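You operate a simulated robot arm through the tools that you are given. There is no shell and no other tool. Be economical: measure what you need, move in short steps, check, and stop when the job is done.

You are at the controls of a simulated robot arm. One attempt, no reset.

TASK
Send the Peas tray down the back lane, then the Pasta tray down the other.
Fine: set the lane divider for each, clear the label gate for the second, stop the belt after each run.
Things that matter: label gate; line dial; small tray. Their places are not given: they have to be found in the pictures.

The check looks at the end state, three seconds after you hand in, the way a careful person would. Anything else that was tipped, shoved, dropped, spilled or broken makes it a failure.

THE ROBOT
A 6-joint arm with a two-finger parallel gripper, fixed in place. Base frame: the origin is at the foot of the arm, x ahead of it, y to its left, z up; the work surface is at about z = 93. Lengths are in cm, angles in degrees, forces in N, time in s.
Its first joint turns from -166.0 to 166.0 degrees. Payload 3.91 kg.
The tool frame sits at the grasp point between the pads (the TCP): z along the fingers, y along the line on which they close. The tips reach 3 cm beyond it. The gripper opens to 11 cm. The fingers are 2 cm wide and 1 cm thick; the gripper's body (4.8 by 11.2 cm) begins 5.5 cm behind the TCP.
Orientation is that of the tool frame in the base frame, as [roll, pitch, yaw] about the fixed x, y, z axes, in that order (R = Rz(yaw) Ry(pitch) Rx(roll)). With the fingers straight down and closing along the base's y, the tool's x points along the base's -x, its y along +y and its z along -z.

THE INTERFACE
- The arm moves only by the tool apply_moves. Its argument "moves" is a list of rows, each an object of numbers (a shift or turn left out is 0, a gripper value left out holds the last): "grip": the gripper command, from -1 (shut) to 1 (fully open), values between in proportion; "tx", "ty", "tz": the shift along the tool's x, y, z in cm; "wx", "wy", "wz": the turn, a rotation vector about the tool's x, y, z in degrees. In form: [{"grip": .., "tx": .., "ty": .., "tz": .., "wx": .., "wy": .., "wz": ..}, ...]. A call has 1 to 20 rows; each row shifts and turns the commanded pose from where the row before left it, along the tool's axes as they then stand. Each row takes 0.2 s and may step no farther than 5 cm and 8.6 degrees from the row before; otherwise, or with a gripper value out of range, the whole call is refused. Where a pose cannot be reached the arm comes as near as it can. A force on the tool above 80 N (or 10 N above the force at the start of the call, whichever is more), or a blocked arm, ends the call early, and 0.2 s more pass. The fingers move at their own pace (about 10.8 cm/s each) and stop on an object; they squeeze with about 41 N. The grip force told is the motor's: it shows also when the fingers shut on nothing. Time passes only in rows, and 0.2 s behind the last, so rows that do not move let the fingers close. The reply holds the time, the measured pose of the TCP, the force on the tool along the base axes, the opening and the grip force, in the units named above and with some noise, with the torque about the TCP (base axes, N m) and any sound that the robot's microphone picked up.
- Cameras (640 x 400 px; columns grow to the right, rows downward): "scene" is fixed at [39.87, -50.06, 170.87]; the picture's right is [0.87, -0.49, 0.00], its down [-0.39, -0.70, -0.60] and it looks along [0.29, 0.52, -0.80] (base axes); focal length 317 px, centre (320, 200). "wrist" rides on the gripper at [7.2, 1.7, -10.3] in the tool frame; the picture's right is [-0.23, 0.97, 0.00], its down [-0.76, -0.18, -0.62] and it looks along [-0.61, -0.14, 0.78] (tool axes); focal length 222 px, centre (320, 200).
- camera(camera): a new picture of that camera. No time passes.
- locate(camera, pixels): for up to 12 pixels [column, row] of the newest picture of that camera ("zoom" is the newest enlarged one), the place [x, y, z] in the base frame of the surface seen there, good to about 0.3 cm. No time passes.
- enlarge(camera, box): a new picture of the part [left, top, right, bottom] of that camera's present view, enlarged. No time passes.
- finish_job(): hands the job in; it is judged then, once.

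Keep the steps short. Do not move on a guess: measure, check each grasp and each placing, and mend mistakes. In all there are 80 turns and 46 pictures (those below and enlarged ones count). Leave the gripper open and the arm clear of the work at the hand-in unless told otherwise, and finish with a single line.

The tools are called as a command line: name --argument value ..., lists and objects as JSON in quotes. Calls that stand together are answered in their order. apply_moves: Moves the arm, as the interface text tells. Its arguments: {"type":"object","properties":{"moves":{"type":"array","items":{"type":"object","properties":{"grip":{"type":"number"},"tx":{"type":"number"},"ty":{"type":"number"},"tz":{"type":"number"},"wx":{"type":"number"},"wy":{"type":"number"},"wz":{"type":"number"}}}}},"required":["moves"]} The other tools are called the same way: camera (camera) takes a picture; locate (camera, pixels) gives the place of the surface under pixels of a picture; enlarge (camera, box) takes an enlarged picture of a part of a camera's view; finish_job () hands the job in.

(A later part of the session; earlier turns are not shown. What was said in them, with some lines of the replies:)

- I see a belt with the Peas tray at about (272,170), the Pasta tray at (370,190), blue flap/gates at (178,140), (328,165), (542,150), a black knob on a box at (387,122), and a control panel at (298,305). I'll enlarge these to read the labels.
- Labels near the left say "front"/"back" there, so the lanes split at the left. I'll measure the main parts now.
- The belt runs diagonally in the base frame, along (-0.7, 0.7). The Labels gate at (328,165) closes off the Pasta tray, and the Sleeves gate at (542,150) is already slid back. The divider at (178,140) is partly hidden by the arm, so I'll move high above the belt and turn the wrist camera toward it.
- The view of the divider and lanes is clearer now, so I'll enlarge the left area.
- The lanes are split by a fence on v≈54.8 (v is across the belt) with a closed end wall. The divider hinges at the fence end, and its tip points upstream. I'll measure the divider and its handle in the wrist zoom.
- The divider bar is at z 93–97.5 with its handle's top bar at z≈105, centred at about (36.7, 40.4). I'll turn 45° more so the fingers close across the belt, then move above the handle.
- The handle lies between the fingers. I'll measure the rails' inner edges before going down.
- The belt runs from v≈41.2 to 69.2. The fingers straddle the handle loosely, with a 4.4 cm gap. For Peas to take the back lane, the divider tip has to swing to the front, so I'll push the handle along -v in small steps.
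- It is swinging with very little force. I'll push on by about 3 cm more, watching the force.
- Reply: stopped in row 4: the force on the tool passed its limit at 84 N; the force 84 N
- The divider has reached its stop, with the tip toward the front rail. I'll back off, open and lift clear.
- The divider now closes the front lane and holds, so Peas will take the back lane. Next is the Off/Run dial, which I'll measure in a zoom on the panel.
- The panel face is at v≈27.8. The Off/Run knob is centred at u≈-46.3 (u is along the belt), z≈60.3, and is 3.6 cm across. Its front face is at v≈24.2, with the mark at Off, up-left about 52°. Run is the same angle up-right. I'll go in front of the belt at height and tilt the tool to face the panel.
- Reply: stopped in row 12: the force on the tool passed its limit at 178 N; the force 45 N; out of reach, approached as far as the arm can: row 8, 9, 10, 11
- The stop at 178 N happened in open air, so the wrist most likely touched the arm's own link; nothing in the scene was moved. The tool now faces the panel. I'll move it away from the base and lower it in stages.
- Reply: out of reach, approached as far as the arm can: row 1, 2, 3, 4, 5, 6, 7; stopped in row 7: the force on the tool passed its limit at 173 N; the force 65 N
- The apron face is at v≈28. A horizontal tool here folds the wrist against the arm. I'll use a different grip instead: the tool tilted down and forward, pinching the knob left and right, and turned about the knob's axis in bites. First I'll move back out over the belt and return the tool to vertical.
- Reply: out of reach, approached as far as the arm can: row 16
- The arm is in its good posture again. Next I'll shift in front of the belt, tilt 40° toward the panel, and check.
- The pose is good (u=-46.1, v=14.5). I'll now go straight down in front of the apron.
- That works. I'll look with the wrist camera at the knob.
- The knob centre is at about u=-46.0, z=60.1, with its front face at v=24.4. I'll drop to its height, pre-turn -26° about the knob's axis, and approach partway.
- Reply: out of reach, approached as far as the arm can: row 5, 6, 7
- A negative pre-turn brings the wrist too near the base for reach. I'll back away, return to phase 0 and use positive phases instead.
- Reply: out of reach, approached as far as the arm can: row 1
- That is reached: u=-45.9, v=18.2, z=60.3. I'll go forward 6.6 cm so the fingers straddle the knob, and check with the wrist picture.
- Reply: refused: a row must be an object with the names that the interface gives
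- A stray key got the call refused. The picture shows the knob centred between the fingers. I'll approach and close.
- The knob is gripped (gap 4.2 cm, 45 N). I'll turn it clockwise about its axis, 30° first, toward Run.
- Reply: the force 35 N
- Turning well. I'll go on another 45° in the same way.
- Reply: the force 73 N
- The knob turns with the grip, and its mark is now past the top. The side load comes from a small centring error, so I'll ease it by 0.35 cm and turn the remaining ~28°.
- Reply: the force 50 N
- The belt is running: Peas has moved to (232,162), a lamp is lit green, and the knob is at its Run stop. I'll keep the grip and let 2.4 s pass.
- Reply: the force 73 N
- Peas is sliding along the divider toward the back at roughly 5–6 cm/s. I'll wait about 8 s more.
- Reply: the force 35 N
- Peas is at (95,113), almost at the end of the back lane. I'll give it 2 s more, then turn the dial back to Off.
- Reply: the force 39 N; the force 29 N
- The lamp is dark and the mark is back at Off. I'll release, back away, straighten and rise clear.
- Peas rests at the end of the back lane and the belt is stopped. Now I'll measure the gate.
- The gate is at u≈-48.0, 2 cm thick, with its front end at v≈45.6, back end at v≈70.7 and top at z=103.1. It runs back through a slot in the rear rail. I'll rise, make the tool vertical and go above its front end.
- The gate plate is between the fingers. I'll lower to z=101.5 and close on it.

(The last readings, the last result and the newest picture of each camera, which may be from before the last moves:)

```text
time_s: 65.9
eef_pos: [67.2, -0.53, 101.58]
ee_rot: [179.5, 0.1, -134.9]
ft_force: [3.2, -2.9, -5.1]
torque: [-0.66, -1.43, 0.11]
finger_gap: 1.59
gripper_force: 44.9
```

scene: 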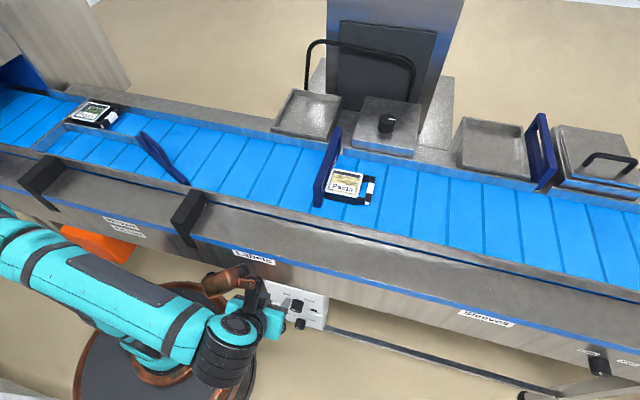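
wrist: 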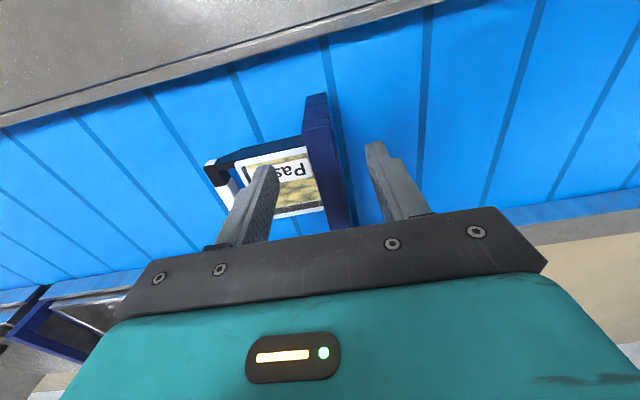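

Gripped (gap 1.6 cm). I'll slide it straight back along +v, part way first.

apply_moves --moves '[{"tx": -1}, {"tx": -2}, {"tx": -2}, {"tx": -2}, {"tx": -2}, {"tx": -2}, {}]'

```text
time_s: 67.5
eef_pos: [74.93, 7.41, 101.49]
ee_rot: [179.4, 0.1, -134.9]
ft_force: [-0.6, 0.8, -27.7]
torque: [-1.3, -0.89, 0.03]
finger_gap: 1.61
gripper_force: 44.9
```

It is sliding. I'll continue.

apply_moves --moves '[{"tx": -2}, {"tx": -2}, {"tx": -2}, {"tx": -2}, {"tx": -2}, {"tx": -2}, {"tx": -1.5}, {}]'

enlarge --camera "scene" --box '[260, 80, 460, 220]'

```text
time_s: 69.3
eef_pos: [84.57, 16.77, 101.54]
ee_rot: [179.5, 0.2, -134.9]
ft_force: [6.5, -8.7, -26.7]
torque: [-1.58, -0.53, 0.01]
finger_gap: 1.59
gripper_force: 44.5
```

```text
2.86 times, centred on (360, 150) of scene
```

zoom: 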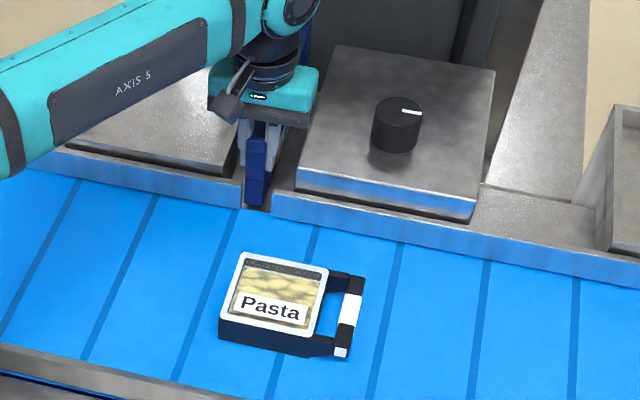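

The gate end is about flush with the rail. I'll push another 1.5 cm to match the open Sleeves gate, then release and rise.

apply_moves --moves '[{"tx": -0.8}, {"tx": -0.8}, {}]'

apply_moves --moves '[{"grip": -0.35}, {"grip": -0.35}, {"grip": -0.35}, {"tz": -2}, {"tz": -4}, {"tz": -5}, {"tz": -5}, {"tz": -5}, {}]'

```text
time_s: 70.1
eef_pos: [85.54, 17.82, 102.08]
ee_rot: [179.7, 0.3, -134.9]
ft_force: [-18.9, -40.6, 4.5]
torque: [-1.23, -0.5, 0.17]
finger_gap: 1.61
gripper_force: 45.0
```

```text
time_s: 72.1
eef_pos: [84.34, 17.57, 120.75]
ee_rot: [179.5, 0.5, -134.9]
ft_force: [0.0, 0.4, 0.6]
torque: [-0.01, 0.0, 0.0]
finger_gap: 3.58
gripper_force: 0.0
out of reach, approached as far as the arm can: row 8
```

The gate is at its back stop and the tool is clear. Next is the divider. I'll shut the fingers, go above the front side of its handle, and measure it.

apply_moves --moves '[{"ty": 3.98, "tx": 2.3, "grip": -1}, {"ty": 3.98, "tx": 2.3}, {"ty": 3.98, "tx": 2.3}, {"ty": 3.98, "tx": 2.3}, {"ty": 3.98, "tx": 2.3}, {"ty": 3.98, "tx": 2.3}, {"ty": 3.98, "tx": 2.3}, {"ty": 3.98, "tx": 2.3}, {"ty": 3.98, "tx": 2.3}, {"ty": 3.98, "tx": 2.3}, {"ty": 3.98, "tx": 2.3}, {"ty": 3.98, "tx": 2.3}, {"ty": 3.98, "tx": 2.3}, {}]'

camera --camera "scene"

```text
time_s: 75.1
eef_pos: [26.71, 32.9, 120.89]
ee_rot: [179.6, 0.2, -134.9]
ft_force: [-0.8, 0.4, 0.4]
torque: [0.02, 0.01, 0.02]
finger_gap: 0.0
gripper_force: 37.8
```

```text
7 pictures are left
```

scene: 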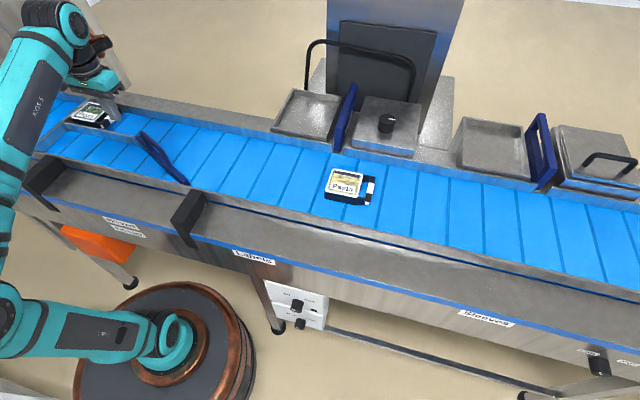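

locate --camera "scene" --pixels '[[142, 134], [150, 140], [158, 150], [165, 162], [170, 170], [186, 183], [138, 138], [147, 135]]'

```text
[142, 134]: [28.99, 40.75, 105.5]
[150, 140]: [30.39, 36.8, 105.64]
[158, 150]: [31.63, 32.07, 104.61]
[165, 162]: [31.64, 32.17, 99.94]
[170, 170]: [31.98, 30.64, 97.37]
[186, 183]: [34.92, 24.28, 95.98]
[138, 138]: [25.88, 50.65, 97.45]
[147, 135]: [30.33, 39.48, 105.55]
```

The handle is where I computed: at u=4.5 its axis is at v≈47.5, and the closed fingers are at v=42.2, in front of it. I'll lower and push it back.

apply_moves --moves '[{"tz": 4.5}, {"tz": 4.5}, {"tz": 4.5}, {"tz": 3.9}, {"tx": -1.5}, {"tx": -1.5}, {"tx": -1.5}, {"tx": -1.5}, {"tx": -1.5}, {"tx": -1.5}, {"tx": -1.5}, {"tx": -1.5}, {"tx": -1.5}, {"tx": -1.5}, {}]'

```text
time_s: 78.3
eef_pos: [37.17, 43.82, 103.76]
ee_rot: [179.5, 0.3, -134.9]
ft_force: [-0.9, -0.1, -0.2]
torque: [-0.02, 0.01, 0.0]
finger_gap: 0.01
gripper_force: 37.6
```

apply_moves --moves '[{"tx": -1}, {"tx": -1}, {"tx": -0.7}, {"tx": -0.6}, {"tx": -0.5}, {"tx": -0.4}, {}]'

enlarge --camera "scene" --box '[20, 85, 230, 215]'

```text
time_s: 79.2
eef_pos: [38.53, 45.13, 103.88]
ee_rot: [179.5, -0.3, -134.7]
ft_force: [-40.8, -47.6, 0.0]
torque: [0.53, -0.46, 0.82]
finger_gap: 0.02
gripper_force: 37.7
stopped in row 4: the force on the tool passed its limit at 95 N (the readings are from after the stop); the commanded pose is now the measured one
```

```text
3.05 times, centred on (125, 150) of scene
```

zoom: 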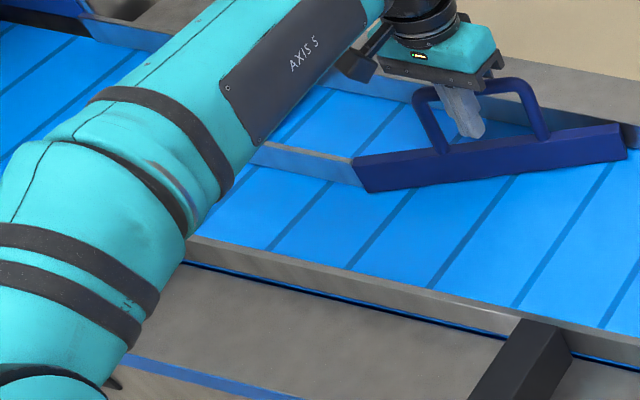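

The divider is at its back stop, closing the back lane. I'll back off, rise, and return toward the dial.

apply_moves --moves '[{"tx": 2}, {"tx": 1}, {"tz": -5}, {"tz": -5}, {"tz": -5}, {"tz": -5}, {"ty": -4.2, "tx": 1.7, "grip": 0.1}, {"ty": -4.2, "tx": 1.7}, {"ty": -4.2, "tx": 1.7}, {"ty": -4.2, "tx": 1.7}, {"ty": -4.2, "tx": 1.7}, {"ty": -4.2, "tx": 1.7}, {"ty": -4.2, "tx": 1.7}, {"ty": -4.2, "tx": 1.7}, {"ty": -4.2, "tx": 1.7}, {"ty": -4.2, "tx": 1.7}, {"ty": -4.2, "tx": 1.7}, {"ty": -4.2, "tx": 1.7}, {}]'

```text
time_s: 83.2
eef_pos: [58.31, -6.91, 123.4]
ee_rot: [179.5, -0.3, -134.8]
ft_force: [0.4, 0.1, -0.4]
torque: [-0.03, 0.0, -0.02]
finger_gap: 6.06
gripper_force: 0.0
```

apply_moves --moves '[{"tx": 4}, {"tx": 4}, {"tx": 4}, {"tx": 4, "tz": 2, "wy": -8}, {"tx": 3, "tz": 2, "wy": -8}, {"tx": 3, "wy": -8}, {"wy": -8}, {"wy": -8}, {}]'

```text
time_s: 85.2
eef_pos: [43.04, -22.06, 118.35]
ee_rot: [179.3, 39.8, -135.2]
ft_force: [0.3, 0.3, -0.5]
torque: [-0.04, -0.01, 0.01]
finger_gap: 6.05
gripper_force: 0.0
```

apply_moves --moves '[{"tx": 2.9, "tz": 3.45}, {"tx": 2.9, "tz": 3.45}, {"tx": 2.9, "tz": 3.45}, {"tx": 2.9, "tz": 3.45}, {"tx": 2.9, "tz": 3.45}, {"tx": 2.9, "tz": 3.45}, {"tx": 2.9, "tz": 3.45}, {"tx": 2.9, "tz": 3.45}, {"tx": 2.9, "tz": 3.45}, {"tx": 2.9, "tz": 3.45}, {"tx": -2.6, "tz": 2.2}, {"tx": 2.9, "tz": 3.45}, {"tx": 2.9, "tz": 3.45}, {"tx": 2.2, "tz": 2.6}, {}]'

```text
time_s: 88.4
eef_pos: [44.88, -19.43, 60.74]
ee_rot: [179.3, 39.7, -135.2]
ft_force: [-0.3, -0.5, -0.3]
torque: [0.0, -0.01, -0.01]
finger_gap: 6.06
gripper_force: 0.2
```

Now u=-45.5, v=18.0, z=60.7. I'll correct, go onto the knob, and grip.

apply_moves --moves '[{"tx": 0.42, "tz": 0.5, "ty": -0.55}, {"tx": -1.7, "tz": 1.42}, {"tx": -1.7, "tz": 1.43}, {"tx": -1.7, "tz": 1.42}, {}, {"grip": -1}, {"grip": -1}, {"grip": -1}]'

```text
time_s: 90.2
eef_pos: [49.89, -15.18, 59.95]
ee_rot: [179.3, 39.8, -135.3]
ft_force: [-7.0, 7.9, -0.4]
torque: [0.07, 0.03, -0.31]
finger_gap: 4.18
gripper_force: 45.5
```

Gripped and better centred. I'll turn it clockwise to Run.

apply_moves --moves '[{"wx": -5.75, "wz": 4.82}, {"wx": -5.75, "wz": 4.82}, {"wx": -5.75, "wz": 4.82}, {"wx": -5.75, "wz": 4.82}, {"wx": -5.75, "wz": 4.82}, {"wx": -5.75, "wz": 4.82}, {"wx": -5.75, "wz": 4.82}, {"wx": -5.75, "wz": 4.82}, {"wx": -5.75, "wz": 4.82}, {"wx": -5.75, "wz": 4.82}, {}]'

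apply_moves --moves '[{"wx": -5.36, "wz": 4.5}, {"wx": -5.36, "wz": 4.5}, {"wx": -5.36, "wz": 4.5}, {"wx": -5.36, "wz": 4.5}, {}, {}, {}, {}, {}, {}]'

camera --camera "scene"

```text
time_s: 92.6
eef_pos: [49.98, -15.17, 60.09]
ee_rot: [101.3, 9.0, -173.9]
ft_force: [11.9, 12.4, -12.5]
torque: [0.19, -0.12, 0.49]
finger_gap: 4.16
gripper_force: 45.3
```

```text
time_s: 94.8
eef_pos: [49.94, -15.26, 59.99]
ee_rot: [79.7, -8.9, -174.0]
ft_force: [-17.6, -20.3, -48.2]
torque: [-0.84, -0.44, -0.06]
finger_gap: 4.2
gripper_force: 44.9
```

```text
5 pictures are left
```

scene: 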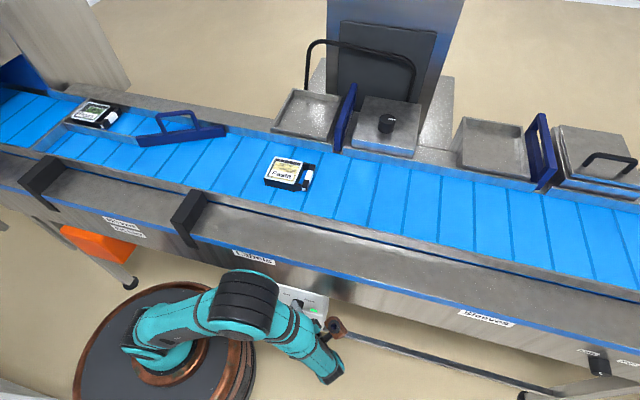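

Pasta passed the gate and is at (290,173). I'll wait about 8.4 s, then look.

apply_moves --moves '[{"ty": -0.15}, {}, {}, {}, {}, {}, {}, {}, {}, {}, {}, {}, {}, {}, {}, {}, {}, {}, {}, {}]'

apply_moves --moves '[{}, {}, {}, {}, {}, {}, {}, {}, {}, {}, {}, {}, {}, {}, {}, {}, {}, {}, {}, {}]'

camera --camera "scene"

```text
time_s: 99.0
eef_pos: [49.92, -15.21, 60.02]
ee_rot: [79.6, -8.7, -174.0]
ft_force: [12.5, -28.5, 68.2]
torque: [0.75, -0.69, -0.41]
finger_gap: 4.16
gripper_force: 44.8
```

```text
time_s: 103.2
eef_pos: [49.77, -15.16, 60.03]
ee_rot: [79.7, -8.7, -173.9]
ft_force: [11.3, -16.2, 70.4]
torque: [0.63, -0.5, -0.23]
finger_gap: 4.17
gripper_force: 44.6
```

```text
4 pictures are left
```

scene: 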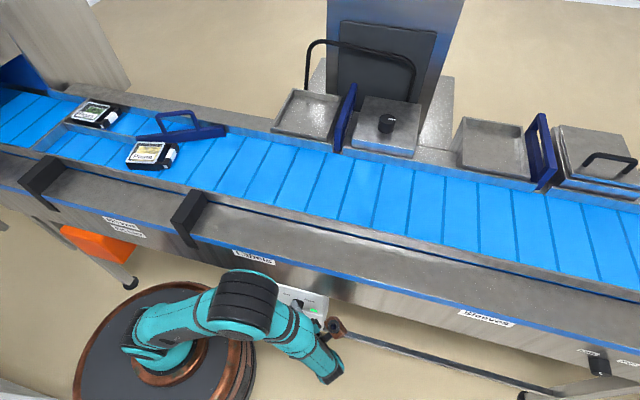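

Pasta is entering the front lane at (148,154). I'll give it about 7 s more.

apply_moves --moves '[{"ty": 0.07}, {}, {}, {}, {}, {}, {}, {}, {}, {}, {}, {}, {}, {}, {}, {}, {}, {}, {}, {}]'

apply_moves --moves '[{}, {}, {}, {}, {}, {}, {}, {}, {}, {}, {}, {}, {}, {}]'

camera --camera "scene"

```text
time_s: 107.4
eef_pos: [49.87, -15.18, 59.96]
ee_rot: [79.7, -8.8, -173.9]
ft_force: [-36.9, -5.7, 0.6]
torque: [0.25, -0.21, 0.16]
finger_gap: 4.17
gripper_force: 44.8
```

```text
time_s: 110.4
eef_pos: [49.97, -15.18, 59.94]
ee_rot: [79.7, -8.7, -173.9]
ft_force: [-38.7, 0.2, -9.9]
torque: [0.18, -0.12, 0.14]
finger_gap: 4.19
gripper_force: 45.4
```

```text
3 pictures are left
```

scene: 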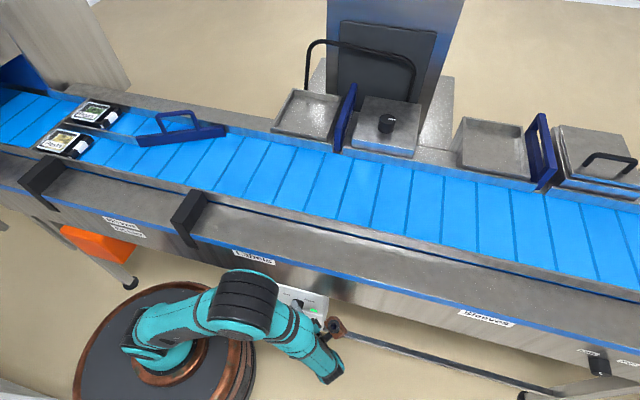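

Pasta is at the end of the front lane, at (63,142). I'll turn the dial back to Off.

apply_moves --moves '[{"wx": 5.75, "wz": -4.82}, {"wx": 5.75, "wz": -4.82}, {"wx": 5.75, "wz": -4.82}, {"wx": 5.75, "wz": -4.82}, {"wx": 5.75, "wz": -4.82}, {"wx": 5.75, "wz": -4.82}, {"wx": 5.75, "wz": -4.82}, {"wx": 5.75, "wz": -4.82}, {"wx": 5.75, "wz": -4.82}, {"wx": 5.75, "wz": -4.82}, {"wx": 5.75, "wz": -4.82}, {"wx": 5.75, "wz": -4.82}, {}]'

camera --camera "wrist"

```text
time_s: 113.2
eef_pos: [49.91, -15.08, 59.95]
ee_rot: [162.8, 38.5, -145.7]
ft_force: [-0.9, 7.3, 1.6]
torque: [0.35, 1.1, -0.1]
finger_gap: 4.11
gripper_force: 45.5
```

```text
2 pictures are left
```

wrist: 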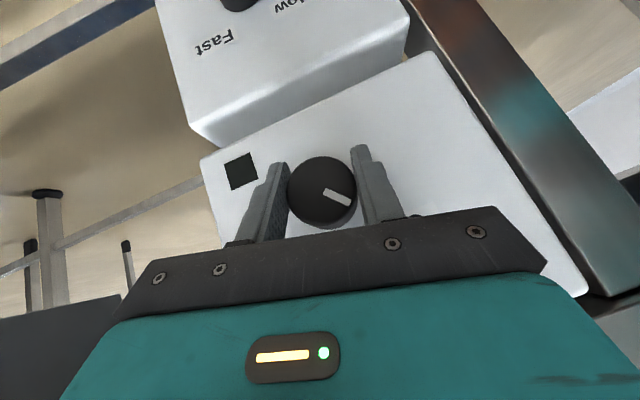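

The lamp is dark and the mark is at Off, the same as after the first run. I'll release, back off and rise clear, and end with the gripper open.

apply_moves --moves '[{"grip": 0.1}, {"grip": 0.1}, {"grip": 0.1}, {"tx": 1.7, "tz": -1.4}, {"tx": 1.7, "tz": -1.4}, {"tx": 1.7, "tz": -1.44}, {"wx": 5, "wz": -4.2}, {"wx": 5, "wz": -4.2}, {"tx": 0.8, "tz": -4}, {"tx": -0.8, "tz": -4.5}, {"tx": -2.9, "tz": -3.4}, {"tx": -2.9, "tz": -3.4}, {"tx": -2.9, "tz": -3.4}, {"tx": -2.9, "tz": -3.4}, {"tx": -2.9, "tz": -3.4}, {"tx": -2.9, "tz": -3.4}, {"tx": -2.9, "tz": -3.4}, {"tx": -2.9, "tz": -3.4}, {"grip": 1}, {"grip": 1}]'

apply_moves --moves '[{"tx": -2.9, "tz": -3.4}, {"tx": -2.9, "tz": -3.4}, {"tx": -2.9, "tz": -3.4}, {"tx": -2.9, "tz": -3.4}, {}, {}]'

camera --camera "scene"

```text
time_s: 117.4
eef_pos: [41.89, -23.64, 102.26]
ee_rot: [179.5, 39.7, -135.1]
ft_force: [0.0, 0.3, 0.2]
torque: [-0.02, -0.01, -0.01]
finger_gap: 11.03
gripper_force: 0.0
```

```text
time_s: 118.8
eef_pos: [42.01, -23.63, 120.28]
ee_rot: [179.4, 39.7, -135.0]
ft_force: [0.1, -1.3, 0.2]
torque: [-0.02, -0.06, 0.01]
finger_gap: 11.02
gripper_force: 0.1
```

```text
1 pictures are left
```

scene: 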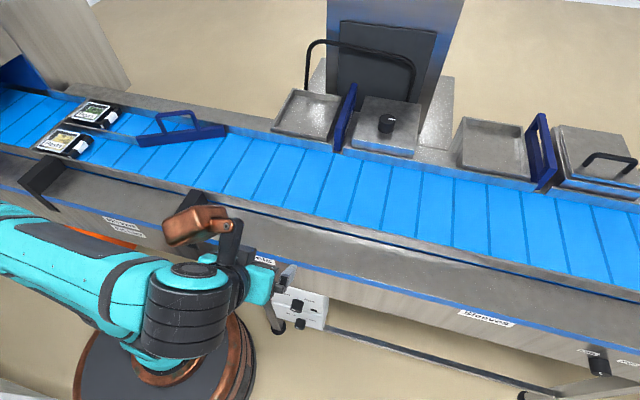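

Peas is at the end of the back lane, Pasta at the end of the front lane, the belt is off, and the arm is clear with the gripper open. I'll hand in.

finish_job

```text
The job is handed in.
```

Peas went down the back lane and Pasta down the front lane, with the divider set for each, the label gate cleared for Pasta, the belt stopped after each run, and the arm clear with the gripper open.
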